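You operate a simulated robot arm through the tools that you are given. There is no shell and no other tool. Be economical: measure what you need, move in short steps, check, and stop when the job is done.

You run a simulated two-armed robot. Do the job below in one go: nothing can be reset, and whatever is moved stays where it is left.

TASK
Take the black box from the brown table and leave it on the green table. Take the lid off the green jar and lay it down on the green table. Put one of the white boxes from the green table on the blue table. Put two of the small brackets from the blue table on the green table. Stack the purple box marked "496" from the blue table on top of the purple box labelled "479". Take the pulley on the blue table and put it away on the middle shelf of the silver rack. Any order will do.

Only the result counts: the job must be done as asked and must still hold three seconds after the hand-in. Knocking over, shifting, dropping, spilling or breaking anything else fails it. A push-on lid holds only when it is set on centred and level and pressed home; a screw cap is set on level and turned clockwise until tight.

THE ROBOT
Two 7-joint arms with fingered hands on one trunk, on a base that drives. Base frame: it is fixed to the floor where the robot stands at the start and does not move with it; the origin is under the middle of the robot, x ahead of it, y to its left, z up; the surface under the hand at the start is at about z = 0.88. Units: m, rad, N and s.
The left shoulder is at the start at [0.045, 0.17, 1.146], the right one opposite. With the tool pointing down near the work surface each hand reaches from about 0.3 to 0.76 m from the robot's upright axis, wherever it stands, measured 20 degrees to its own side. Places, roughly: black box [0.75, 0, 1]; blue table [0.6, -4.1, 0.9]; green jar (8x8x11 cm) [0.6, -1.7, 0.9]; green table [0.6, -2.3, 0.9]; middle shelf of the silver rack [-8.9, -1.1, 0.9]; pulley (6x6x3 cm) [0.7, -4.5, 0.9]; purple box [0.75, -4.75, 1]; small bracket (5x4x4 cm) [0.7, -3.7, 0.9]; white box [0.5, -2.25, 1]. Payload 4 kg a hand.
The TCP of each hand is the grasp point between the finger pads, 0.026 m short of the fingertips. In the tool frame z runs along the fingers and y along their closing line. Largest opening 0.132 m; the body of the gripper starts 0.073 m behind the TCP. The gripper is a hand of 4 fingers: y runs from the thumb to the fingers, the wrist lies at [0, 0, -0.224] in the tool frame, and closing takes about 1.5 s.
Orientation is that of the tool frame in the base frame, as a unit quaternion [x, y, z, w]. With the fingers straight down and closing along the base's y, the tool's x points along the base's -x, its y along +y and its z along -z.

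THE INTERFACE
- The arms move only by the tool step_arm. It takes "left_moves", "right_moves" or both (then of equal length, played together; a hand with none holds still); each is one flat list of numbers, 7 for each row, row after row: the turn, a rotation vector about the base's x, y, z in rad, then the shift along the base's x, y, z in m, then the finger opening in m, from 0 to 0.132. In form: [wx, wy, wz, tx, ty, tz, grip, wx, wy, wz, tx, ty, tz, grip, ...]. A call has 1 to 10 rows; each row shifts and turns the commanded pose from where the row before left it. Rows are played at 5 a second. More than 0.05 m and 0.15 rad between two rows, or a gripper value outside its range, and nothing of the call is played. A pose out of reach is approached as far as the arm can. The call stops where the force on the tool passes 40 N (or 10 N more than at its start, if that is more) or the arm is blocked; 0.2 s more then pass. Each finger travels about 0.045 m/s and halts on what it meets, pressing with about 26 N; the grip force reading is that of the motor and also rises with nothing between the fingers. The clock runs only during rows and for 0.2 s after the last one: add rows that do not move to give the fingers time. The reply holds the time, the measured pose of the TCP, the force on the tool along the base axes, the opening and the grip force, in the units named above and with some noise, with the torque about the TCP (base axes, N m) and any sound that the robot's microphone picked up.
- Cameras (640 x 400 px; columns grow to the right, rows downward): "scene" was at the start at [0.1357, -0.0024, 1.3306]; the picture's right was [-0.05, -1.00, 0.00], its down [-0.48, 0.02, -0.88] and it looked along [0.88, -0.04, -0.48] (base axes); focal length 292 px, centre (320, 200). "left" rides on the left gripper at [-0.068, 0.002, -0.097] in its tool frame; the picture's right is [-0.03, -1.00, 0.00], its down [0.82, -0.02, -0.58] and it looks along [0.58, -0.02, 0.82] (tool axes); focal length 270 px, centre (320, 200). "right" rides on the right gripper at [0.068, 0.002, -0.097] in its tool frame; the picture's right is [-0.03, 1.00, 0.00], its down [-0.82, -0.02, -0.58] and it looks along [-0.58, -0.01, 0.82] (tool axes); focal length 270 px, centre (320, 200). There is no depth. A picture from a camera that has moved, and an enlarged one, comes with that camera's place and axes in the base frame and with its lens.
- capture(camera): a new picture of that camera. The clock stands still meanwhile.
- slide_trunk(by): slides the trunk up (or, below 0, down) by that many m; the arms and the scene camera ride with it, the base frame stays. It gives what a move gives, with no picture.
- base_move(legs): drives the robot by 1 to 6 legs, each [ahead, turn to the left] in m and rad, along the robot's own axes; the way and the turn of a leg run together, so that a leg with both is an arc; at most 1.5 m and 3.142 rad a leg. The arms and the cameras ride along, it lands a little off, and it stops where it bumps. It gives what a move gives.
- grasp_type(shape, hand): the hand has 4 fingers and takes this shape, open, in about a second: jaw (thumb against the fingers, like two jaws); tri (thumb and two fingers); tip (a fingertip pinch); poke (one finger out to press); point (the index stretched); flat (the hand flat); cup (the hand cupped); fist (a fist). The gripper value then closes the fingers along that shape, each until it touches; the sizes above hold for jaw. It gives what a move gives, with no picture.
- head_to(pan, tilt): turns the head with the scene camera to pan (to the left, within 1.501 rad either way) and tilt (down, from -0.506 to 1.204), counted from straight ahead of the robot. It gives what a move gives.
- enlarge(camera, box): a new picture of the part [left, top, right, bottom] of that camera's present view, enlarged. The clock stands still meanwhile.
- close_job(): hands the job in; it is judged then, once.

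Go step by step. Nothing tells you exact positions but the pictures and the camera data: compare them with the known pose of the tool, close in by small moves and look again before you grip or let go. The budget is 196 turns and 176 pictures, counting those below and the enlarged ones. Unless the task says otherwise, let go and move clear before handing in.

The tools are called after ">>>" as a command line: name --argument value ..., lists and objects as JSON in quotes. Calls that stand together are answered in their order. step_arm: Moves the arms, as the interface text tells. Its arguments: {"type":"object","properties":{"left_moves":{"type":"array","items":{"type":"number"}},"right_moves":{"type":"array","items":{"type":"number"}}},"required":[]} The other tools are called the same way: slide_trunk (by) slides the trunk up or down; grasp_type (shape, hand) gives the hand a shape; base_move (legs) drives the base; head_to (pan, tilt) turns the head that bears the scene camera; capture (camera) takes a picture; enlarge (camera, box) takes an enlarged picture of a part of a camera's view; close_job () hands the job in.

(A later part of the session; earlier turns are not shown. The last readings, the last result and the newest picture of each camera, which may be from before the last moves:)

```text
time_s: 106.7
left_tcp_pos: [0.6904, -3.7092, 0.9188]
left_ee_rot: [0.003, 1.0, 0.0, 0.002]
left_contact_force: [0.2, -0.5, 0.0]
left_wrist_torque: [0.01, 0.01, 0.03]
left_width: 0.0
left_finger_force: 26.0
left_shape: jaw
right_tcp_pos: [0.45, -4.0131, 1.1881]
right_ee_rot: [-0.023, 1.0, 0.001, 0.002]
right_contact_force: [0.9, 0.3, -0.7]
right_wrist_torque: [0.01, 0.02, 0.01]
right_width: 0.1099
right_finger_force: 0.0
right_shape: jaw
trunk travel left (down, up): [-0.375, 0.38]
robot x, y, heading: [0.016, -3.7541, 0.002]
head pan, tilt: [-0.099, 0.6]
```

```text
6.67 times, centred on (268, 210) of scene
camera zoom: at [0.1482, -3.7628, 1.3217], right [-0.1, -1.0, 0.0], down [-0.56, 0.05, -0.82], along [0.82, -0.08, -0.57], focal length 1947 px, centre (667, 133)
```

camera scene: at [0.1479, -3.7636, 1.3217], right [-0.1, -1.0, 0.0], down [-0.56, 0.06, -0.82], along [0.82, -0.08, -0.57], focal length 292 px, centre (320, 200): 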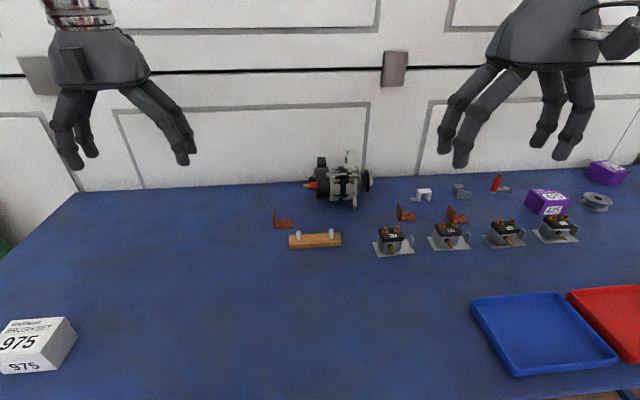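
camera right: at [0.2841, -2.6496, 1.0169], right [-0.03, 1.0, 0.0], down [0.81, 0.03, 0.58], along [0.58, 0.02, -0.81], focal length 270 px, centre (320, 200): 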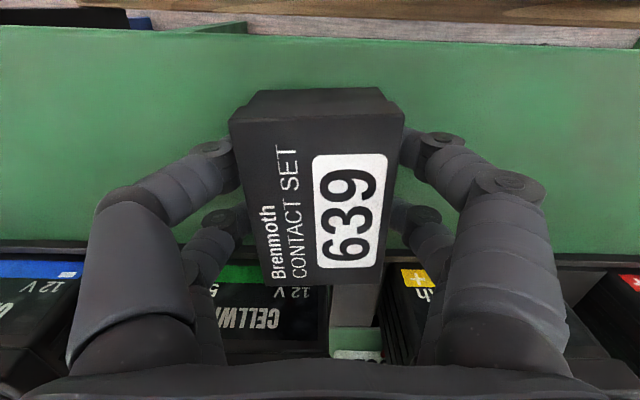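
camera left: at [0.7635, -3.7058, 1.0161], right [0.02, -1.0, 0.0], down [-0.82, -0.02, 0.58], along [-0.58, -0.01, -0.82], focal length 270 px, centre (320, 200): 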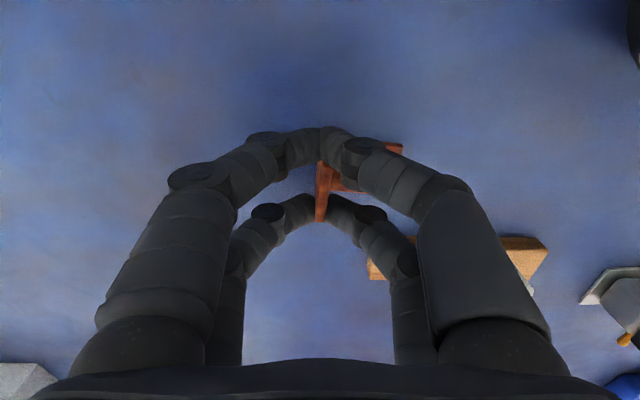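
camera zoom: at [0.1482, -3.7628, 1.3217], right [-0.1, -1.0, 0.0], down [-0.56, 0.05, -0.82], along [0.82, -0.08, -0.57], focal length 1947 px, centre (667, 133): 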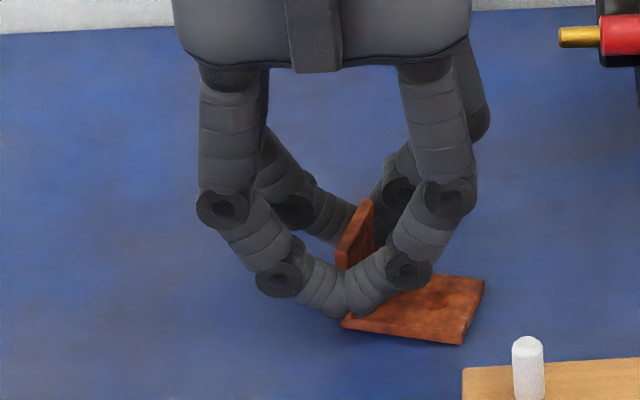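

The bracket is slipping between the two finger pairs. I'll open, rise, and try the "tip" pinch shape instead.

>>> step_arm --left_moves '[0, 0, 0, 0, 0, 0, 0.06, 0, 0, 0, 0, 0, 0, 0.06, 0, 0, 0, 0, 0, 0, 0.06, 0, 0, 0, 0, 0, 0, 0.06, 0, 0, 0, 0, 0, 0.04, 0.06, 0, 0, 0, 0, 0, 0.04, 0.06]'

>>> grasp_type --hand "left" --shape "tip"

>>> capture --camera "left"

>>> enlarge --camera "scene" --box '[200, 140, 360, 240]'

```text
time_s: 108.1
left_tcp_pos: [0.6935, -3.7123, 1.0025]
left_ee_rot: [0.004, 1.0, -0.001, 0.002]
left_contact_force: [-0.1, 1.1, -0.4]
left_wrist_torque: [-0.02, 0.02, 0.04]
left_width: 0.0595
left_finger_force: 0.0
left_shape: jaw
right_tcp_pos: [0.4492, -4.0135, 1.1896]
right_ee_rot: [-0.024, 1.0, 0.0, 0.003]
right_contact_force: [0.3, -1.1, -0.3]
right_wrist_torque: [-0.02, 0.0, 0.04]
right_width: 0.1099
right_finger_force: 0.1
right_shape: jaw
trunk travel left (down, up): [-0.375, 0.38]
robot x, y, heading: [0.0159, -3.7577, 0.001]
head pan, tilt: [-0.099, 0.6]
```

```text
time_s: 109.0
left_tcp_pos: [0.6924, -3.71, 1.001]
left_ee_rot: [0.004, 1.0, 0.001, 0.001]
left_contact_force: [0.0, -0.3, 0.5]
left_wrist_torque: [0.0, -0.01, -0.01]
left_width: 0.1317
left_finger_force: 0.1
left_shape: tip
right_tcp_pos: [0.4492, -4.0133, 1.1888]
right_ee_rot: [-0.024, 1.0, -0.001, 0.002]
right_contact_force: [-0.3, 0.4, -0.1]
right_wrist_torque: [0.0, -0.01, 0.0]
right_width: 0.1098
right_finger_force: 0.1
right_shape: jaw
trunk travel left (down, up): [-0.375, 0.38]
robot x, y, heading: [0.0152, -3.7524, -0.002]
head pan, tilt: [-0.099, 0.6]
```

```text
116 pictures are left
camera left: at [0.7611, -3.7079, 1.0972], right [0.02, -1.0, 0.0], down [-0.82, -0.02, 0.58], along [-0.58, -0.01, -0.82], focal length 270 px, centre (320, 200)
```

left: 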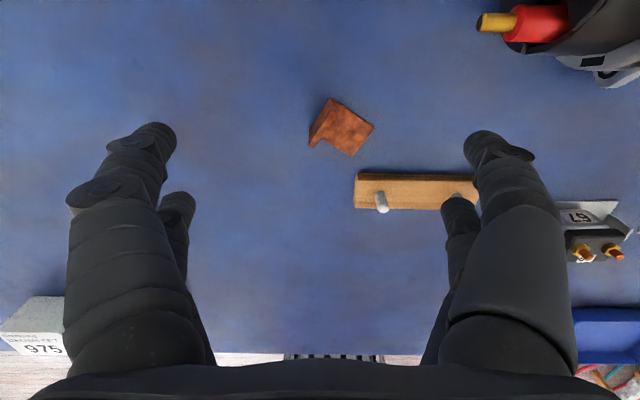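

```text
4.00 times, centred on (280, 190) of scene
camera zoom: at [0.1481, -3.7628, 1.3217], right [-0.1, -1.0, 0.0], down [-0.56, 0.05, -0.82], along [0.82, -0.08, -0.57], focal length 1168 px, centre (480, 240)
```

zoom: 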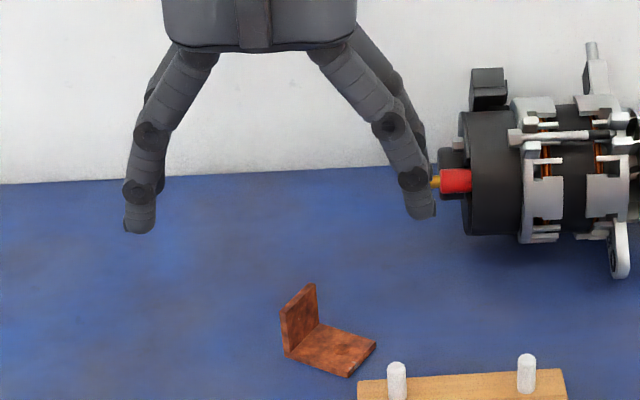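

The bracket is now yawed about -41°. I'll go back to the jaw shape and turn the hand so it closes across the bracket's width, gripping both the upright and the foot edges.

>>> grasp_type --hand "left" --shape "jaw"

>>> step_arm --left_moves '[0, 0, 0.1425, -0.003, -0.004, 0, 0.1, 0, 0, 0.1425, -0.003, -0.004, 0, 0.08, 0, 0, 0.1425, -0.003, -0.004, 0, 0.07, 0, 0, 0.1425, -0.003, -0.005, 0, 0.07, 0, 0, 0.1425, 0, 0, 0, 0.07, 0, 0, 0.1425, 0, 0, 0, 0.07, 0, 0, 0, 0, 0, -0.02, 0.07, 0, 0, 0, 0, 0, -0.02, 0.07, 0, 0, 0, 0, 0, 0, 0.07]'

>>> capture --camera "left"

>>> enlarge --camera "scene" --box '[200, 140, 360, 240]'

```text
time_s: 109.9
left_tcp_pos: [0.6926, -3.71, 1.0014]
left_ee_rot: [0.002, 1.0, 0.0, 0.002]
left_contact_force: [0.2, 0.9, 0.3]
left_wrist_torque: [0.0, 0.01, 0.01]
left_width: 0.132
left_finger_force: 0.0
left_shape: jaw
right_tcp_pos: [0.4496, -4.0131, 1.1883]
right_ee_rot: [-0.023, 1.0, 0.0, 0.002]
right_contact_force: [0.2, -0.6, -0.3]
right_wrist_torque: [0.01, -0.01, 0.0]
right_width: 0.11
right_finger_force: 0.0
right_shape: jaw
trunk travel left (down, up): [-0.375, 0.38]
robot x, y, heading: [0.0133, -3.7575, 0.001]
head pan, tilt: [-0.099, 0.6]
```

```text
time_s: 111.9
left_tcp_pos: [0.6772, -3.7256, 0.9591]
left_ee_rot: [-0.412, 0.911, 0.002, 0.001]
left_contact_force: [-0.7, 0.5, -0.2]
left_wrist_torque: [-0.02, 0.01, 0.04]
left_width: 0.0704
left_finger_force: 0.1
left_shape: jaw
right_tcp_pos: [0.449, -4.0128, 1.1888]
right_ee_rot: [-0.023, 1.0, 0.0, 0.002]
right_contact_force: [-0.6, -0.3, 0.1]
right_wrist_torque: [0.02, -0.01, 0.03]
right_width: 0.1098
right_finger_force: 0.0
right_shape: jaw
trunk travel left (down, up): [-0.375, 0.38]
robot x, y, heading: [0.0162, -3.7534, 0.004]
head pan, tilt: [-0.099, 0.6]
```

```text
114 pictures are left
camera left: at [0.7223, -3.6727, 1.0554], right [0.77, -0.64, 0.0], down [-0.52, -0.63, 0.57], along [-0.37, -0.44, -0.82], focal length 270 px, centre (320, 200)
```

left: 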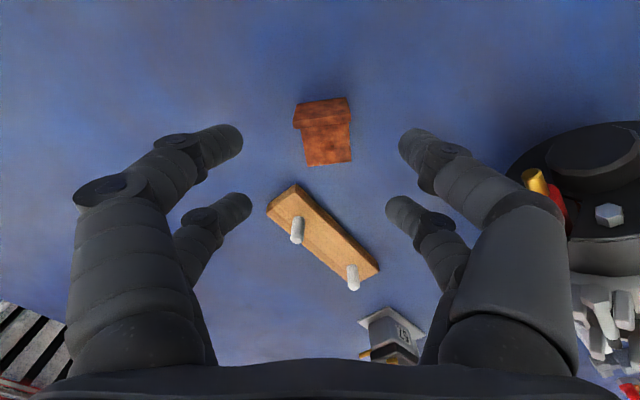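

```text
4.00 times, centred on (280, 190) of scene
camera zoom: at [0.148, -3.7628, 1.3217], right [-0.1, -1.0, 0.0], down [-0.56, 0.05, -0.82], along [0.82, -0.08, -0.57], focal length 1168 px, centre (480, 240)
```

zoom: 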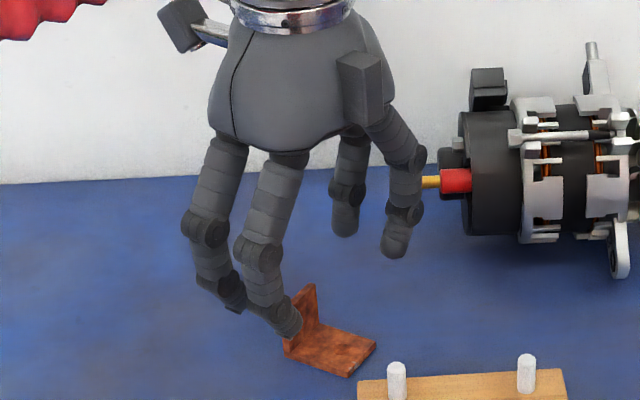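

Aligned with the bracket. I'll shift 7 mm, lower to z≈0.908 and close.

>>> step_arm --left_moves '[0, 0, 0, 0.007, 0.004, -0.03, 0.07, 0, 0, 0, 0, 0, -0.021, 0.07, 0, 0, 0, 0, 0, 0, 0.02, 0, 0, 0, 0, 0, 0, 0.02, 0, 0, 0, 0, 0, 0, 0.02, 0, 0, 0, 0, 0, 0, 0.02, 0, 0, 0, 0, 0, 0, 0.02]'

>>> capture --camera "left"

>>> enlarge --camera "scene" --box '[220, 180, 316, 240]'

```text
time_s: 113.5
left_tcp_pos: [0.6856, -3.7228, 0.9107]
left_ee_rot: [-0.411, 0.912, 0.001, 0.001]
left_contact_force: [1.1, -0.6, 8.3]
left_wrist_torque: [-0.1, 0.12, 0.0]
left_width: 0.0117
left_finger_force: 26.1
left_shape: jaw
right_tcp_pos: [0.4486, -4.0129, 1.1882]
right_ee_rot: [-0.023, 1.0, 0.0, 0.002]
right_contact_force: [-0.2, -0.1, -0.3]
right_wrist_torque: [0.0, 0.0, -0.01]
right_width: 0.11
right_finger_force: 0.0
right_shape: jaw
trunk travel left (down, up): [-0.375, 0.38]
robot x, y, heading: [0.0122, -3.7541, -0.001]
head pan, tilt: [-0.099, 0.6]
```

```text
112 pictures are left
camera left: at [0.7295, -3.6688, 1.0064], right [0.77, -0.64, 0.0], down [-0.53, -0.63, 0.57], along [-0.37, -0.44, -0.82], focal length 270 px, centre (320, 200)
```

left: 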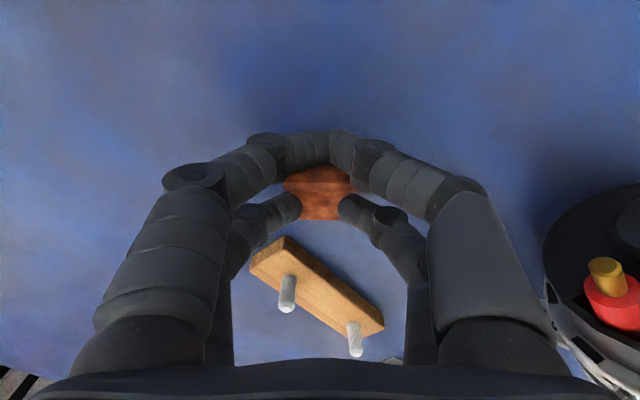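

```text
6.67 times, centred on (268, 210) of scene
camera zoom: at [0.1473, -3.7628, 1.3219], right [-0.1, -1.0, 0.0], down [-0.56, 0.05, -0.82], along [0.82, -0.08, -0.57], focal length 1947 px, centre (667, 133)
```

zoom: 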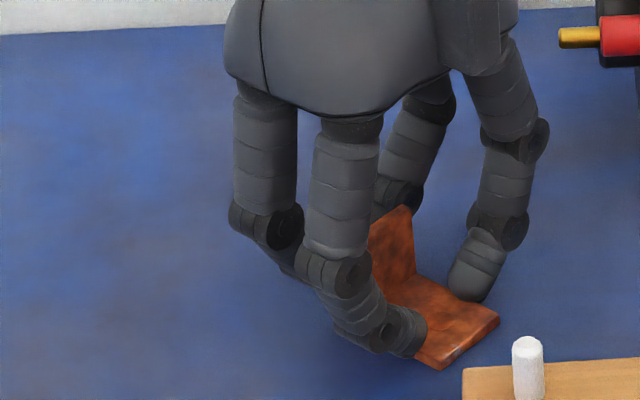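

Only the front pair is on the foot plate. I'll open, shift about 1.1 cm toward the upright so that pair grips its edges, and close again.

>>> step_arm --left_moves '[0, 0, 0, 0, 0, 0.002, 0.06, 0, 0, 0, 0, 0, 0, 0.06, 0, 0, 0, 0, 0, 0, 0.06, 0, 0, 0, 0.0073, 0.0083, 0, 0.06, 0, 0, 0, 0, 0, 0, 0.02, 0, 0, 0, 0, 0, 0, 0.02, 0, 0, 0, 0, 0, 0, 0.02, 0, 0, 0, 0, 0, 0, 0.02, 0, 0, 0, 0, 0, 0, 0.02]'

>>> enlarge --camera "left" --box '[220, 100, 460, 250]'

>>> enlarge --camera "scene" --box '[220, 180, 316, 240]'

```text
time_s: 115.5
left_tcp_pos: [0.6928, -3.7148, 0.9111]
left_ee_rot: [-0.411, 0.911, 0.002, 0.001]
left_contact_force: [0.3, 0.3, 0.0]
left_wrist_torque: [0.01, -0.01, -0.01]
left_width: 0.0203
left_finger_force: 0.0
left_shape: jaw
right_tcp_pos: [0.4494, -4.0132, 1.1885]
right_ee_rot: [-0.024, 1.0, 0.0, 0.002]
right_contact_force: [0.7, -0.1, -0.2]
right_wrist_torque: [0.04, 0.01, 0.0]
right_width: 0.1098
right_finger_force: 0.1
right_shape: jaw
trunk travel left (down, up): [-0.375, 0.38]
robot x, y, heading: [0.0168, -3.7553, 0.005]
head pan, tilt: [-0.099, 0.6]
```

```text
2.67 times, centred on (340, 175) of left
camera zoom: at [0.7368, -3.6609, 1.008], right [0.77, -0.64, 0.0], down [-0.52, -0.63, 0.58], along [-0.37, -0.44, -0.82], focal length 721 px, centre (267, 267)
```

zoom: 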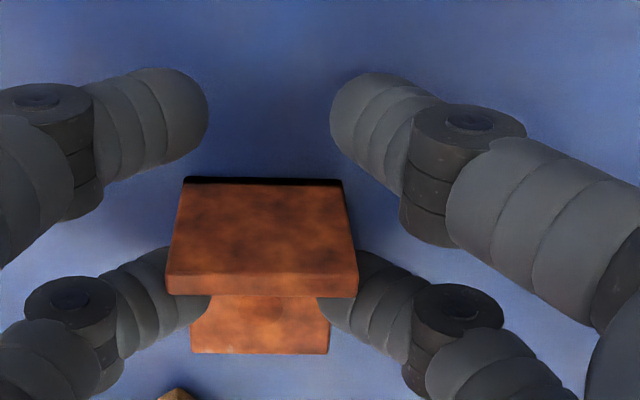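

```text
6.67 times, centred on (268, 210) of scene
camera zoom: at [0.1481, -3.7628, 1.3217], right [-0.1, -1.0, 0.0], down [-0.56, 0.05, -0.82], along [0.82, -0.08, -0.57], focal length 1947 px, centre (667, 133)
```

zoom: 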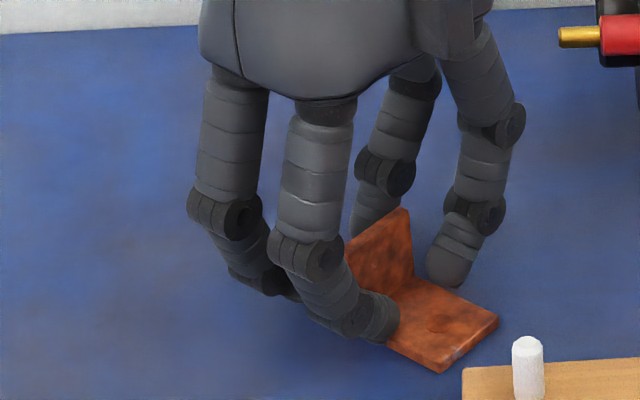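

The front pair is now at the upright's edges, but the fingers only went to the commanded 0.02 and aren't pressing. I'll close further.

>>> step_arm --left_moves '[0, 0, 0, 0, 0, 0, 0.0, 0, 0, 0, 0, 0, 0, 0.0, 0, 0, 0, 0, 0, 0, 0.0, 0, 0, 0, 0, 0, 0, 0.0]'

>>> enlarge --camera "left" --box '[220, 100, 460, 250]'

```text
time_s: 116.5
left_tcp_pos: [0.6926, -3.714, 0.9123]
left_ee_rot: [-0.412, 0.911, 0.001, 0.001]
left_contact_force: [0.1, -0.2, -0.5]
left_wrist_torque: [0.03, -0.02, -0.01]
left_width: 0.0
left_finger_force: 26.2
left_shape: jaw
right_tcp_pos: [0.4494, -4.0136, 1.1879]
right_ee_rot: [-0.024, 1.0, 0.001, 0.001]
right_contact_force: [0.0, -0.6, -0.4]
right_wrist_torque: [-0.01, -0.01, 0.01]
right_width: 0.1101
right_finger_force: 0.1
right_shape: jaw
trunk travel left (down, up): [-0.375, 0.38]
robot x, y, heading: [0.0153, -3.7538, -0.001]
head pan, tilt: [-0.099, 0.6]
```

```text
2.67 times, centred on (340, 175) of left
camera zoom: at [0.7367, -3.6608, 1.0079], right [0.77, -0.64, 0.0], down [-0.52, -0.63, 0.58], along [-0.37, -0.44, -0.82], focal length 721 px, centre (267, 267)
```

zoom: 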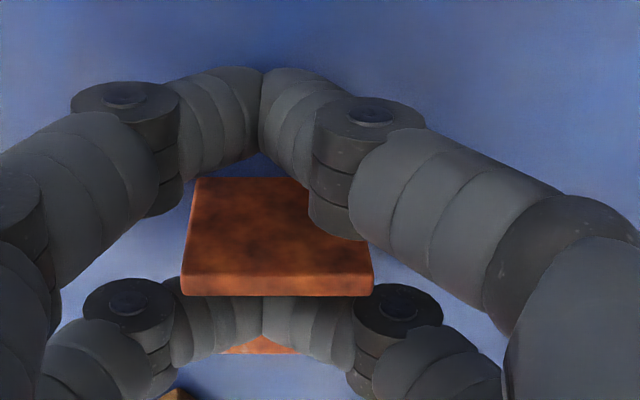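

The pair slides over the foot and meets inside the upright. A better way is to pinch the upright's flat faces with a single finger pair at its middle. I'll open, rise and turn the hand by -90°.

>>> step_arm --left_moves '[0, 0, 0, 0, 0, 0, 0.07, 0, 0, 0, 0, 0, 0, 0.07, 0, 0, 0, 0, 0, 0, 0.07, 0, 0, 0, 0, 0, 0.04, 0.07, 0, 0, 0, 0, 0, 0.03, 0.07, 0, 0, -0.143, 0, 0, 0, 0.07, 0, 0, -0.143, 0, 0, 0, 0.07, 0, 0, -0.143, 0, 0, 0, 0.07, 0, 0, -0.143, 0, 0, 0, 0.07, 0, 0, -0.143, 0, 0, 0, 0.07]'

>>> step_arm --left_moves '[0, 0, -0.143, 0, 0, 0, 0.07, 0, 0, -0.143, 0, 0, 0, 0.07, 0, 0, -0.143, 0, 0, 0, 0.07, 0, 0, -0.143, 0, 0, 0, 0.07, 0, 0, -0.143, 0, 0, 0, 0.07, 0, 0, -0.143, 0, 0, 0, 0.07, 0, 0, 0, 0, 0, 0, 0.07]'

>>> capture --camera "left"

>>> enlarge --camera "scene" --box '[200, 140, 360, 240]'

```text
time_s: 118.7
left_tcp_pos: [0.6934, -3.7146, 0.9799]
left_ee_rot: [-0.065, 0.998, -0.001, 0.0]
left_contact_force: [0.5, -1.0, -0.1]
left_wrist_torque: [-0.01, 0.03, 0.01]
left_width: 0.0698
left_finger_force: 0.1
left_shape: jaw
right_tcp_pos: [0.4495, -4.0139, 1.1881]
right_ee_rot: [-0.024, 1.0, 0.0, 0.002]
right_contact_force: [0.5, 0.0, 0.7]
right_wrist_torque: [0.05, -0.01, 0.02]
right_width: 0.1099
right_finger_force: 0.1
right_shape: jaw
trunk travel left (down, up): [-0.375, 0.38]
robot x, y, heading: [0.0123, -3.7533, 0.002]
head pan, tilt: [-0.099, 0.6]
```

```text
time_s: 120.3
left_tcp_pos: [0.6918, -3.7157, 0.9814]
left_ee_rot: [0.356, 0.935, -0.001, 0.002]
left_contact_force: [0.3, 0.6, -0.9]
left_wrist_torque: [-0.03, -0.02, 0.0]
left_width: 0.0694
left_finger_force: 0.1
left_shape: jaw
right_tcp_pos: [0.4498, -4.0144, 1.1884]
right_ee_rot: [-0.024, 1.0, 0.0, 0.002]
right_contact_force: [0.3, 0.5, -0.5]
right_wrist_torque: [0.01, 0.03, 0.04]
right_width: 0.1098
right_finger_force: 0.1
right_shape: jaw
trunk travel left (down, up): [-0.375, 0.38]
robot x, y, heading: [0.0157, -3.755, -0.001]
head pan, tilt: [-0.099, 0.6]
```

```text
107 pictures are left
camera left: at [0.7451, -3.7579, 1.0771], right [-0.64, -0.76, 0.0], down [-0.63, 0.53, 0.58], along [-0.44, 0.37, -0.82], focal length 270 px, centre (320, 200)
```

left: 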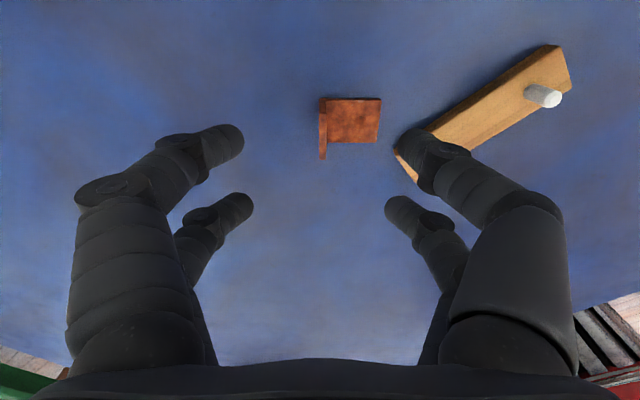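

```text
4.00 times, centred on (280, 190) of scene
camera zoom: at [0.1481, -3.7628, 1.3217], right [-0.1, -1.0, 0.0], down [-0.56, 0.05, -0.82], along [0.82, -0.08, -0.57], focal length 1168 px, centre (480, 240)
```

zoom: 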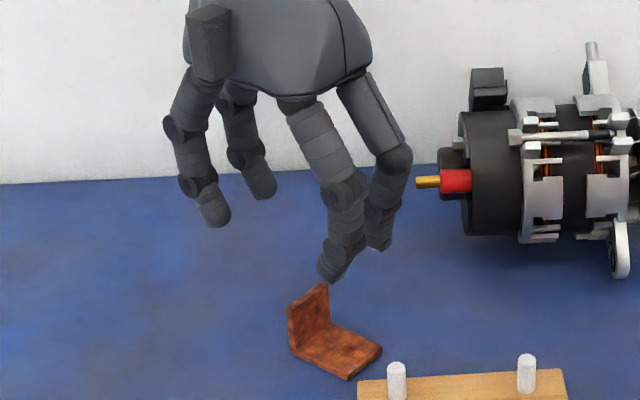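

Perfectly aligned now. I'll offset 2 cm along the upright so the rear finger pair is at its middle, lower to z≈0.916, and pinch.

>>> step_arm --left_moves '[0, 0, 0, -0.0123, 0.0102, -0.02, 0.07, 0, 0, 0, 0, 0, -0.03, 0.07, 0, 0, 0, 0, 0, -0.015, 0.07, 0, 0, 0, 0, 0, 0, 0.0, 0, 0, 0, 0, 0, 0, 0.0, 0, 0, 0, 0, 0, 0, 0.0, 0, 0, 0, 0, 0, 0, 0.0, 0, 0, 0, 0, 0, 0, 0.0]'

>>> enlarge --camera "left" --box '[220, 100, 460, 250]'

```text
time_s: 122.1
left_tcp_pos: [0.6812, -3.7056, 0.9162]
left_ee_rot: [0.354, 0.935, 0.0, 0.002]
left_contact_force: [0.2, 0.4, 0.6]
left_wrist_torque: [-0.03, -0.02, 0.0]
left_width: 0.0001
left_finger_force: 22.5
left_shape: jaw
right_tcp_pos: [0.4489, -4.0142, 1.188]
right_ee_rot: [-0.024, 1.0, -0.001, 0.001]
right_contact_force: [0.2, 0.3, 0.2]
right_wrist_torque: [0.03, -0.07, 0.02]
right_width: 0.1099
right_finger_force: 0.0
right_shape: jaw
trunk travel left (down, up): [-0.375, 0.38]
robot x, y, heading: [0.0136, -3.7567, -0.0]
head pan, tilt: [-0.099, 0.6]
```

```text
2.67 times, centred on (340, 175) of left
camera zoom: at [0.7351, -3.7482, 1.0121], right [-0.64, -0.77, 0.0], down [-0.63, 0.53, 0.58], along [-0.44, 0.37, -0.82], focal length 721 px, centre (267, 267)
```

zoom: 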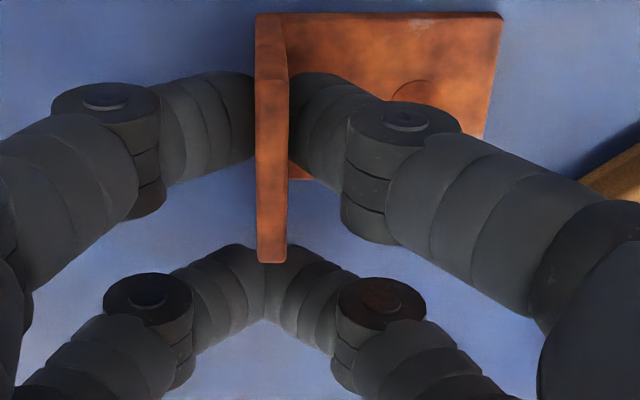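

The rear pair now pinches the upright squarely. I'll lift and check.

>>> step_arm --left_moves '[0, 0, 0, 0, 0, 0, 0.0, 0, 0, 0, 0, 0, 0.02, 0.0, 0, 0, 0, 0, 0, 0.03, 0.0, 0, 0, 0, 0, 0, 0.05, 0.0, 0, 0, 0, 0, 0, 0.05, 0.0]'

>>> capture --camera "left"

>>> capture --camera "scene"

```text
time_s: 123.3
left_tcp_pos: [0.6828, -3.7053, 1.0712]
left_ee_rot: [0.354, 0.935, -0.001, 0.002]
left_contact_force: [0.5, -0.6, -1.4]
left_wrist_torque: [-0.01, -0.02, 0.01]
left_width: 0.0001
left_finger_force: 26.0
left_shape: jaw
right_tcp_pos: [0.4495, -4.0147, 1.1891]
right_ee_rot: [-0.024, 1.0, 0.0, 0.003]
right_contact_force: [-0.2, -0.5, 0.2]
right_wrist_torque: [0.05, 0.0, 0.01]
right_width: 0.1101
right_finger_force: 0.0
right_shape: jaw
trunk travel left (down, up): [-0.375, 0.38]
robot x, y, heading: [0.0142, -3.7571, -0.0]
head pan, tilt: [-0.099, 0.6]
```

```text
104 pictures are left
camera left: at [0.7349, -3.7482, 1.1673], right [-0.64, -0.77, 0.0], down [-0.63, 0.53, 0.58], along [-0.44, 0.37, -0.82], focal length 270 px, centre (320, 200)
```

left: 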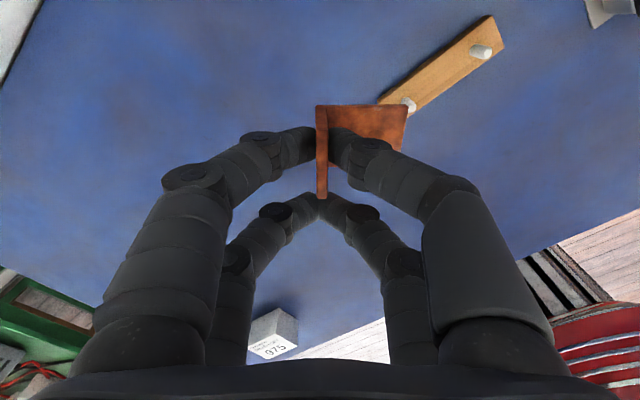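

```text
103 pictures are left
camera scene: at [0.1473, -3.7633, 1.3218], right [-0.1, -1.0, 0.0], down [-0.56, 0.06, -0.82], along [0.82, -0.08, -0.57], focal length 292 px, centre (320, 200)
```

scene: 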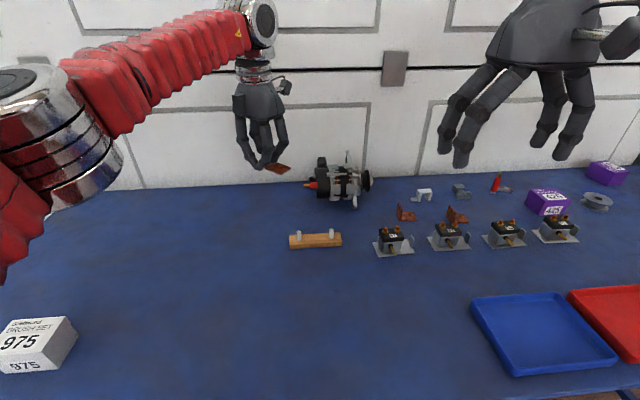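

Bracket 1 is held. I'll pull the left hand back and up, and bring the right hand over bracket 2.

>>> step_arm --left_moves '[0, 0, 0, 0, 0, 0.04, 0.0, 0, 0, 0, -0.03, 0.01, 0.03, 0.0, 0, 0, 0, -0.04, 0.02, 0.01, 0.0, 0, 0, 0, -0.04, 0.02, 0, 0.0, 0, 0, 0, -0.04, 0.02, 0, 0.0, 0, 0, 0, -0.03, 0.02, 0, 0.0, 0, 0, 0, 0, 0, 0, 0.0, 0, 0, 0, 0, 0, 0, 0.0]' --right_moves '[0, 0, -0.047, 0.045, 0, 0, 0.11, 0, 0, 0, 0.045, 0, 0, 0.1, 0, 0, 0, 0.045, 0, 0, 0.09, 0, 0, 0, 0.045, 0, 0, 0.08, 0, 0, 0, 0.043, 0.007, 0, 0.07, 0, 0, 0, 0, 0, -0.05, 0.07, 0, 0, 0, 0, 0, -0.05, 0.07, 0, 0, 0, 0, 0, -0.04, 0.07]'

>>> capture --camera "right"

>>> enlarge --camera "scene" --box '[340, 140, 500, 240]'

```text
time_s: 125.1
left_tcp_pos: [0.504, -3.6146, 1.1482]
left_ee_rot: [0.355, 0.935, 0.0, 0.001]
left_contact_force: [-0.3, -0.5, -2.0]
left_wrist_torque: [0.01, 0.02, 0.0]
left_width: 0.0001
left_finger_force: 26.0
left_shape: jaw
right_tcp_pos: [0.6728, -4.0116, 1.0493]
right_ee_rot: [0.001, 1.0, 0.0, 0.002]
right_contact_force: [-0.2, 0.1, 0.3]
right_wrist_torque: [-0.01, -0.02, -0.02]
right_width: 0.0704
right_finger_force: 0.1
right_shape: jaw
trunk travel left (down, up): [-0.375, 0.38]
robot x, y, heading: [0.0174, -3.7559, -0.002]
head pan, tilt: [-0.099, 0.6]
```

```text
102 pictures are left
camera right: at [0.6045, -4.0089, 1.146], right [0.03, 1.0, 0.0], down [0.81, -0.02, 0.58], along [0.58, -0.02, -0.81], focal length 270 px, centre (320, 200)
```

right: 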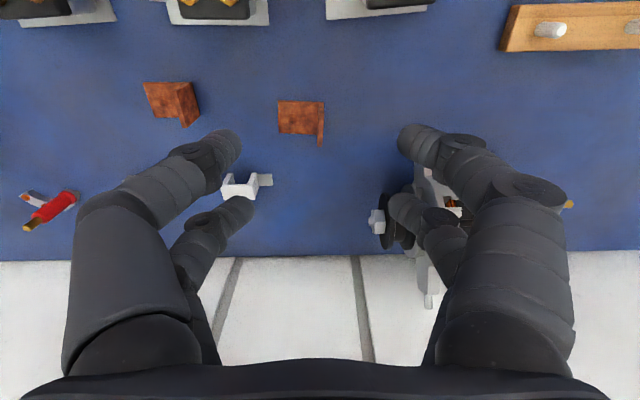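

```text
4.00 times, centred on (420, 190) of scene
camera zoom: at [0.1486, -3.7633, 1.3216], right [-0.1, -1.0, 0.0], down [-0.56, 0.06, -0.82], along [0.82, -0.08, -0.57], focal length 1168 px, centre (-80, 240)
```

zoom: 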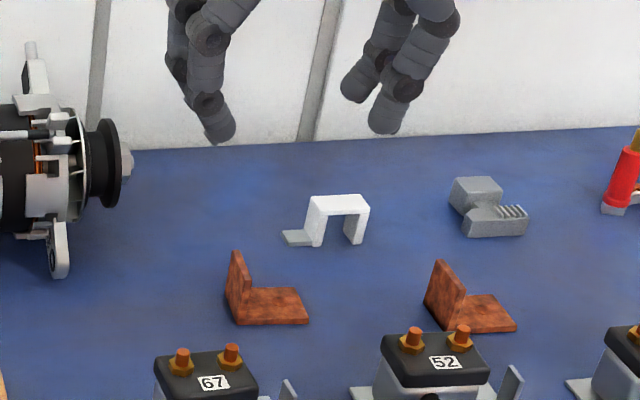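

The upright of bracket 2 is at y≈-4.011, x 0.677–0.710, and the hand is already right for it with the far pair at its middle. I'll descend and pinch.

>>> step_arm --right_moves '[0, 0, 0, 0, 0, -0.04, 0.07, 0, 0, 0, 0, 0, -0.04, 0.07, 0, 0, 0, 0, 0, -0.04, 0.07, 0, 0, 0, 0, 0, -0.013, 0.07, 0, 0, 0, 0, 0, 0, 0.0, 0, 0, 0, 0, 0, 0, 0.0, 0, 0, 0, 0, 0, 0, 0.0, 0, 0, 0, 0, 0, 0, 0.0, 0, 0, 0, 0, 0, 0, 0.0]'

>>> enlarge --camera "right" --box '[200, 100, 440, 250]'

```text
time_s: 127.1
left_tcp_pos: [0.5024, -3.6128, 1.1486]
left_ee_rot: [0.354, 0.935, 0.0, 0.001]
left_contact_force: [1.0, -0.1, -0.8]
left_wrist_torque: [0.02, 0.0, 0.0]
left_width: 0.0
left_finger_force: 25.2
left_shape: jaw
right_tcp_pos: [0.6747, -4.0076, 0.9147]
right_ee_rot: [-0.001, 1.0, 0.0, 0.002]
right_contact_force: [-0.2, -0.8, -0.6]
right_wrist_torque: [-0.06, 0.01, 0.01]
right_width: 0.0
right_finger_force: 22.0
right_shape: jaw
trunk travel left (down, up): [-0.375, 0.38]
robot x, y, heading: [0.0182, -3.7513, 0.005]
head pan, tilt: [-0.099, 0.6]
```

```text
2.67 times, centred on (320, 175) of right
camera zoom: at [0.6064, -4.0049, 1.0118], right [0.03, 1.0, 0.0], down [0.81, -0.02, 0.58], along [0.58, -0.02, -0.81], focal length 721 px, centre (320, 267)
```

zoom: 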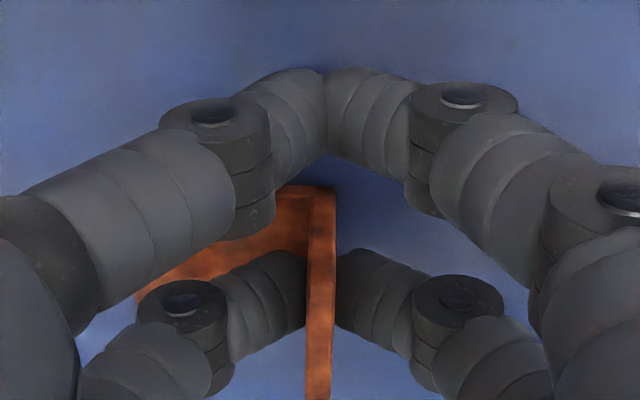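

Bracket 2 is pinched by the far pair. I'll lift it and pull back.

>>> step_arm --right_moves '[0, 0, 0, 0, 0, 0, 0.0, 0, 0, 0, 0, 0, 0.02, 0.0, 0, 0, 0, 0, 0, 0.04, 0.0, 0, 0, 0, 0, 0, 0.05, 0.0, 0, 0, 0, 0, 0, 0.05, 0.0, 0, 0, 0, 0, 0, 0.05, 0.0, 0, 0, 0, 0, 0, 0.03, 0.0, 0, 0, 0, -0.05, 0, 0, 0.0, 0, 0, 0, -0.05, 0, 0, 0.0, 0, 0, 0, -0.05, 0, 0, 0.0]'

>>> enlarge --camera "right" --box '[200, 100, 440, 250]'

>>> enlarge --camera "left" --box '[200, 100, 440, 250]'

>>> capture --camera "scene"

```text
time_s: 129.3
left_tcp_pos: [0.5028, -3.6145, 1.1484]
left_ee_rot: [0.354, 0.935, 0.0, 0.001]
left_contact_force: [-0.1, 0.0, -0.7]
left_wrist_torque: [0.04, -0.01, -0.01]
left_width: 0.0
left_finger_force: 26.1
left_shape: jaw
right_tcp_pos: [0.5178, -4.0081, 1.1585]
right_ee_rot: [0.0, 1.0, 0.001, 0.002]
right_contact_force: [-0.3, 0.6, 0.0]
right_wrist_torque: [0.03, -0.01, 0.01]
right_width: 0.0
right_finger_force: 25.8
right_shape: jaw
trunk travel left (down, up): [-0.375, 0.38]
robot x, y, heading: [0.0138, -3.755, 0.001]
head pan, tilt: [-0.099, 0.6]
```

```text
2.67 times, centred on (320, 175) of right
camera zoom: at [0.4493, -4.0048, 1.2552], right [0.03, 1.0, 0.0], down [0.81, -0.02, 0.58], along [0.58, -0.02, -0.81], focal length 721 px, centre (320, 267)
```

zoom: 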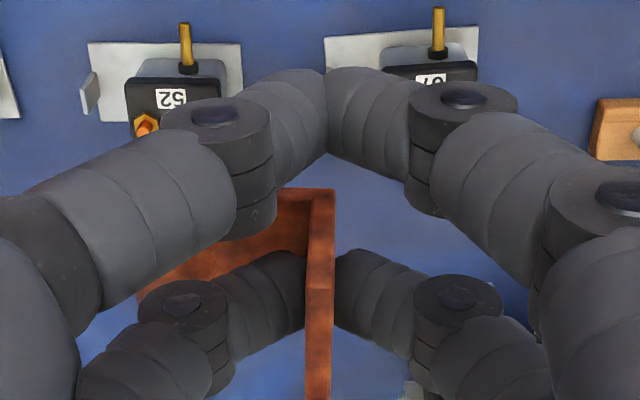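

```text
2.67 times, centred on (320, 175) of left
camera zoom: at [0.5545, -3.657, 1.2444], right [-0.64, -0.77, 0.0], down [-0.63, 0.53, 0.57], along [-0.44, 0.37, -0.82], focal length 721 px, centre (320, 267)
```

zoom: 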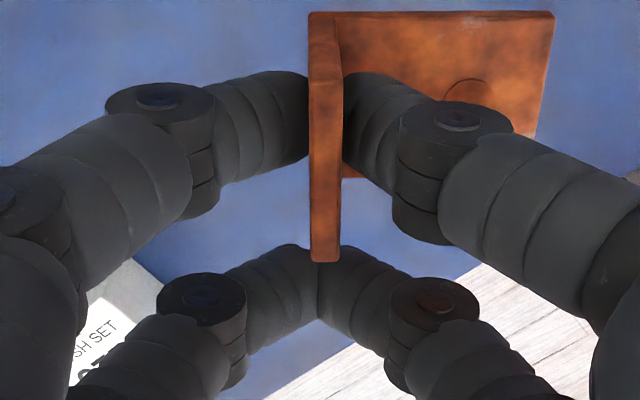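

```text
97 pictures are left
camera scene: at [0.147, -3.7635, 1.3219], right [-0.1, -1.0, 0.0], down [-0.56, 0.06, -0.82], along [0.82, -0.08, -0.57], focal length 292 px, centre (320, 200)
```

scene: 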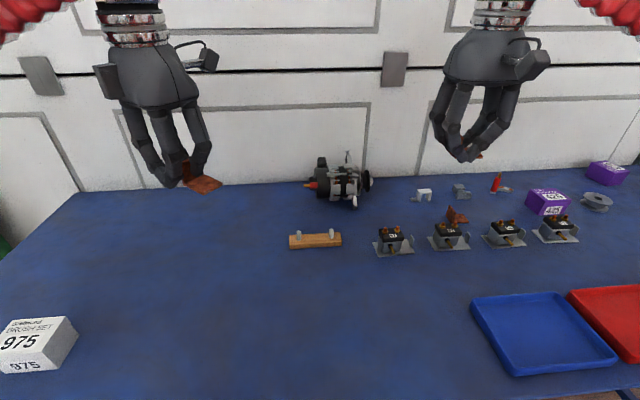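

Both brackets are secure. I'll back off, turn left and drive to the green table.

>>> base_move --legs '[[-0.4, 0], [0, 0.8]]'

>>> base_move --legs '[[0.15, 0.4], [0.15, 0.37], [0.8, 0]]'

```text
time_s: 134.1
left_tcp_pos: [-0.1384, -3.3092, 1.1477]
left_ee_rot: [-0.036, 0.999, 0.0, 0.0]
left_contact_force: [0.1, 0.5, -1.7]
left_wrist_torque: [0.03, 0.05, 0.02]
left_width: 0.0
left_finger_force: 25.6
left_shape: jaw
right_tcp_pos: [0.154, -3.5724, 1.157]
right_ee_rot: [-0.388, 0.922, 0.001, 0.001]
right_contact_force: [0.0, 0.3, -0.4]
right_wrist_torque: [-0.04, 0.06, 0.02]
right_width: 0.0002
right_finger_force: 25.6
right_shape: jaw
trunk travel left (down, up): [-0.375, 0.38]
robot x, y, heading: [-0.3449, -3.7891, 0.794]
head pan, tilt: [-0.099, 0.6]
```

```text
time_s: 141.1
left_tcp_pos: [-0.4031, -2.2158, 1.148]
left_ee_rot: [-0.401, 0.916, 0.0, 0.001]
left_contact_force: [0.5, 0.1, -1.1]
left_wrist_torque: [-0.02, 0.0, -0.01]
left_width: 0.0001
left_finger_force: 25.9
left_shape: jaw
right_tcp_pos: [-0.0112, -2.2075, 1.1584]
right_ee_rot: [-0.7, 0.714, 0.0, 0.001]
right_contact_force: [0.1, 0.6, -0.9]
right_wrist_torque: [-0.06, 0.03, -0.01]
right_width: 0.0003
right_finger_force: 25.5
right_shape: jaw
trunk travel left (down, up): [-0.375, 0.38]
robot x, y, heading: [-0.2267, -2.7055, 1.547]
head pan, tilt: [-0.099, 0.6]
```

>>> base_move --legs '[[0.2, 0], [0, -0.8]]'

>>> base_move --legs '[[0.02, -0.75]]'

>>> head_to --pan 0.1 --tilt 0.75

>>> capture --camera "scene"

```text
time_s: 145.1
left_tcp_pos: [0.0178, -2.0446, 1.1495]
left_ee_rot: [-0.002, 1.0, -0.001, 0.001]
left_contact_force: [-0.4, 0.3, -0.4]
left_wrist_torque: [0.01, 0.01, -0.01]
left_width: 0.0
left_finger_force: 25.7
left_shape: jaw
right_tcp_pos: [0.2921, -2.3272, 1.1594]
right_ee_rot: [-0.355, 0.935, -0.001, 0.001]
right_contact_force: [0.5, 0.5, -1.0]
right_wrist_torque: [-0.01, 0.04, 0.0]
right_width: 0.0
right_finger_force: 26.2
right_shape: jaw
trunk travel left (down, up): [-0.375, 0.38]
robot x, y, heading: [-0.2509, -2.4742, 0.728]
head pan, tilt: [-0.099, 0.6]
```

```text
time_s: 147.7
left_tcp_pos: [0.2535, -2.3326, 1.1489]
left_ee_rot: [0.36, 0.933, 0.0, 0.002]
left_contact_force: [0.3, 0.6, -1.8]
left_wrist_torque: [0.02, 0.03, -0.02]
left_width: 0.0001
left_finger_force: 25.8
left_shape: jaw
right_tcp_pos: [0.2633, -2.727, 1.1587]
right_ee_rot: [0.007, 1.0, 0.0, 0.002]
right_contact_force: [0.1, 0.0, -0.7]
right_wrist_torque: [0.02, -0.02, -0.01]
right_width: 0.0
right_finger_force: 26.0
right_shape: jaw
trunk travel left (down, up): [-0.375, 0.38]
robot x, y, heading: [-0.2356, -2.4249, -0.011]
head pan, tilt: [-0.099, 0.6]
```

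```text
time_s: 148.4
left_tcp_pos: [0.2533, -2.3305, 1.1492]
left_ee_rot: [0.36, 0.933, -0.001, 0.002]
left_contact_force: [0.0, 0.9, -0.1]
left_wrist_torque: [-0.06, -0.01, -0.02]
left_width: 0.0002
left_finger_force: 26.0
left_shape: jaw
right_tcp_pos: [0.2632, -2.7246, 1.1607]
right_ee_rot: [0.008, 1.0, -0.001, 0.002]
right_contact_force: [0.1, 0.9, -0.6]
right_wrist_torque: [-0.05, 0.04, 0.01]
right_width: 0.0
right_finger_force: 25.9
right_shape: jaw
trunk travel left (down, up): [-0.375, 0.38]
robot x, y, heading: [-0.2345, -2.425, -0.011]
head pan, tilt: [0.099, 0.75]
```

```text
96 pictures are left
camera scene: at [-0.1078, -2.4093, 1.3089], right [0.09, -1.0, 0.0], down [-0.68, -0.06, -0.73], along [0.73, 0.06, -0.68], focal length 292 px, centre (320, 200)
```

scene: 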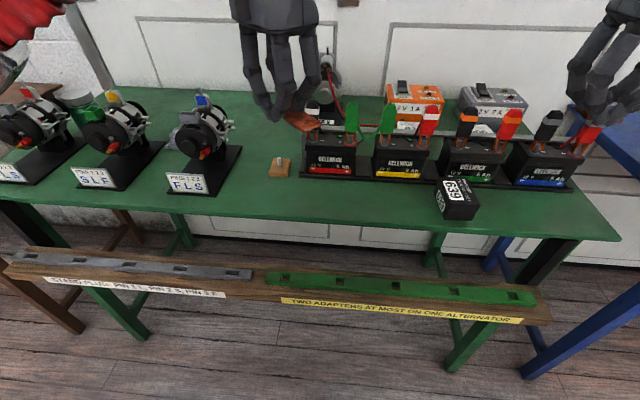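

The black box sits at y -2.65, so I'll put the right bracket at y≈-2.78 and the left one at y≈-2.40, both on the front strip. I'll move over those spots and lower to just above the surface.

>>> step_arm --left_moves '[0, 0, 0, 0.031, -0.023, 0, 0, 0, 0, 0, 0.031, -0.023, 0, 0, 0, 0, 0, 0.03, -0.024, 0, 0, 0, 0, 0, 0, 0, -0.05, 0, 0, 0, 0, 0, 0, -0.05, 0, 0, 0, 0, 0, 0, -0.05, 0, 0, 0, 0, 0, 0, -0.04, 0, 0, 0, 0, 0, 0, -0.025, 0, 0, 0, 0, 0, 0, 0, 0]' --right_moves '[0, 0, 0, 0.024, -0.018, 0, 0, 0, 0, 0, 0.024, -0.018, 0, 0, 0, 0, 0, 0.024, -0.019, 0, 0, 0, 0, 0, 0, 0, -0.05, 0, 0, 0, 0, 0, 0, -0.05, 0, 0, 0, 0, 0, 0, -0.05, 0, 0, 0, 0, 0, 0, -0.05, 0, 0, 0, 0, 0, 0, -0.027, 0, 0, 0, 0, 0, 0, 0, 0]'

>>> capture --camera "scene"

>>> capture --camera "left"

>>> capture --camera "right"

```text
time_s: 150.4
left_tcp_pos: [0.3397, -2.4025, 0.9372]
left_ee_rot: [0.361, 0.933, 0.001, 0.002]
left_contact_force: [-0.3, -0.2, -1.0]
left_wrist_torque: [0.0, -0.01, -0.01]
left_width: 0.0
left_finger_force: 26.3
left_shape: jaw
right_tcp_pos: [0.3374, -2.7836, 0.9334]
right_ee_rot: [0.008, 1.0, -0.001, 0.002]
right_contact_force: [0.5, -0.2, -0.3]
right_wrist_torque: [-0.04, 0.04, -0.02]
right_width: 0.0
right_finger_force: 26.2
right_shape: jaw
trunk travel left (down, up): [-0.375, 0.38]
robot x, y, heading: [-0.2361, -2.422, -0.011]
head pan, tilt: [0.099, 0.75]
```

```text
95 pictures are left
camera scene: at [-0.1076, -2.4116, 1.3089], right [0.09, -1.0, 0.0], down [-0.68, -0.06, -0.73], along [0.73, 0.07, -0.68], focal length 292 px, centre (320, 200)
```

scene: 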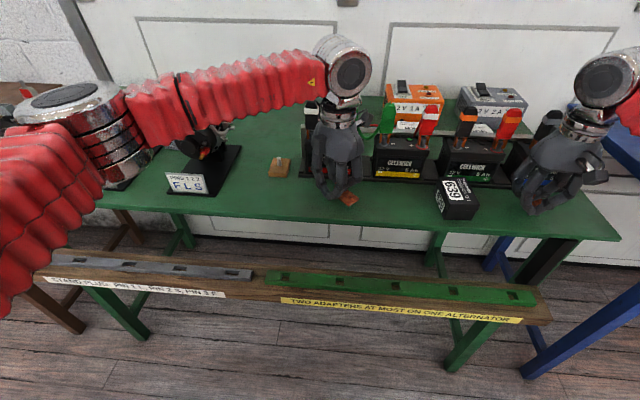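

```text
94 pictures are left
camera left: at [0.3918, -2.4463, 1.0325], right [-0.65, -0.76, 0.0], down [-0.62, 0.53, 0.57], along [-0.43, 0.38, -0.82], focal length 270 px, centre (320, 200)
```

left: 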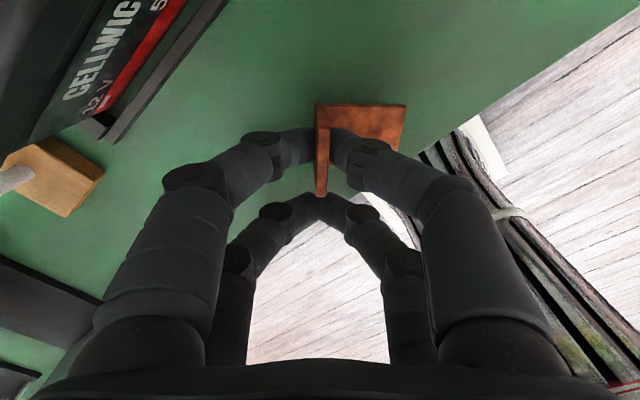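

```text
93 pictures are left
camera right: at [0.268, -2.7795, 1.031], right [0.04, 1.0, 0.0], down [0.81, -0.03, 0.58], along [0.58, -0.02, -0.81], focal length 270 px, centre (320, 200)
```

right: 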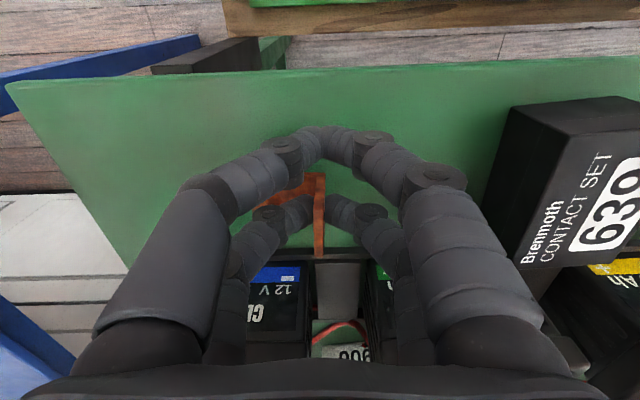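

Both spots are clear. I'll move the left one 1 cm forward and lower both to contact.

>>> step_arm --left_moves '[0, 0, 0, 0.01, 0, -0.012, 0, 0, 0, 0, 0, 0, -0.006, 0, 0, 0, 0, 0, 0, -0.003, 0, 0, 0, 0, 0, 0, 0, 0]' --right_moves '[0, 0, 0, 0, 0, -0.01, 0, 0, 0, 0, 0, 0, -0.006, 0, 0, 0, 0, 0, 0, -0.003, 0, 0, 0, 0, 0, 0, 0, 0]'

```text
time_s: 151.4
left_tcp_pos: [0.3528, -2.4036, 0.916]
left_ee_rot: [0.361, 0.933, 0.0, 0.002]
left_contact_force: [-0.1, 0.5, 1.5]
left_wrist_torque: [-0.01, 0.0, -0.01]
left_width: 0.0
left_finger_force: 25.9
left_shape: jaw
right_tcp_pos: [0.336, -2.7824, 0.9149]
right_ee_rot: [0.007, 1.0, 0.0, 0.003]
right_contact_force: [-0.6, 0.0, 0.1]
right_wrist_torque: [0.01, 0.02, -0.02]
right_width: 0.0002
right_finger_force: 25.8
right_shape: jaw
trunk travel left (down, up): [-0.375, 0.38]
robot x, y, heading: [-0.2343, -2.4197, -0.006]
head pan, tilt: [0.099, 0.75]
```

Both are at their pick-up height. I'll release and rise straight up.

>>> step_arm --left_moves '[0, 0, 0, 0, 0, -0.0005, 0, 0, 0, 0, 0, 0, 0, 0.05, 0, 0, 0, 0, 0, 0, 0.05, 0, 0, 0, 0, 0, 0, 0.05, 0, 0, 0, 0, 0, 0, 0.05, 0, 0, 0, 0, 0, 0.04, 0.05, 0, 0, 0, 0, 0, 0.05, 0.06, 0, 0, 0, 0, 0, 0.05, 0.08, 0, 0, 0, 0, 0, 0.05, 0.1, 0, 0, 0, 0, 0, 0.04, 0.1]' --right_moves '[0, 0, 0, 0, 0, -0.0015, 0, 0, 0, 0, 0, 0, 0, 0.05, 0, 0, 0, 0, 0, 0, 0.05, 0, 0, 0, 0, 0, 0, 0.05, 0, 0, 0, 0, 0, 0, 0.05, 0, 0, 0, 0, 0, 0.04, 0.05, 0, 0, 0, 0, 0, 0.05, 0.06, 0, 0, 0, 0, 0, 0.05, 0.08, 0, 0, 0, 0, 0, 0.05, 0.1, 0, 0, 0, 0, 0, 0.04, 0.1]'

>>> capture --camera "scene"

```text
time_s: 153.6
left_tcp_pos: [0.3514, -2.4059, 1.1433]
left_ee_rot: [0.361, 0.933, 0.0, 0.002]
left_contact_force: [-1.5, -0.3, -0.1]
left_wrist_torque: [-0.05, 0.01, 0.0]
left_width: 0.0999
left_finger_force: 0.1
left_shape: jaw
right_tcp_pos: [0.3325, -2.7837, 1.1448]
right_ee_rot: [0.007, 1.0, 0.0, 0.003]
right_contact_force: [-0.4, -0.7, -0.1]
right_wrist_torque: [-0.03, -0.01, 0.0]
right_width: 0.0997
right_finger_force: 0.1
right_shape: jaw
trunk travel left (down, up): [-0.375, 0.38]
robot x, y, heading: [-0.2345, -2.4179, -0.007]
head pan, tilt: [0.099, 0.75]
```

```text
92 pictures are left
camera scene: at [-0.1089, -2.4114, 1.309], right [0.09, -1.0, 0.0], down [-0.68, -0.06, -0.73], along [0.73, 0.07, -0.68], focal length 292 px, centre (320, 200)
```

scene: 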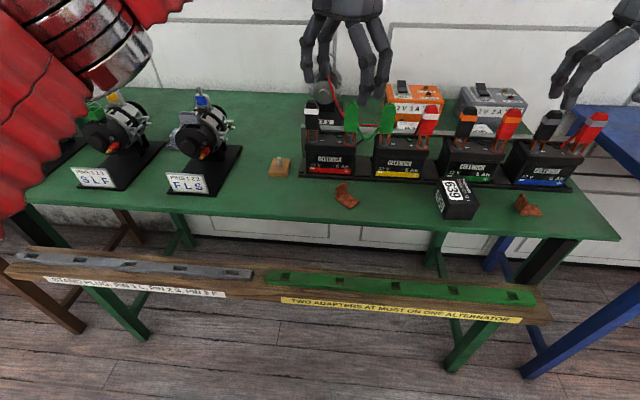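

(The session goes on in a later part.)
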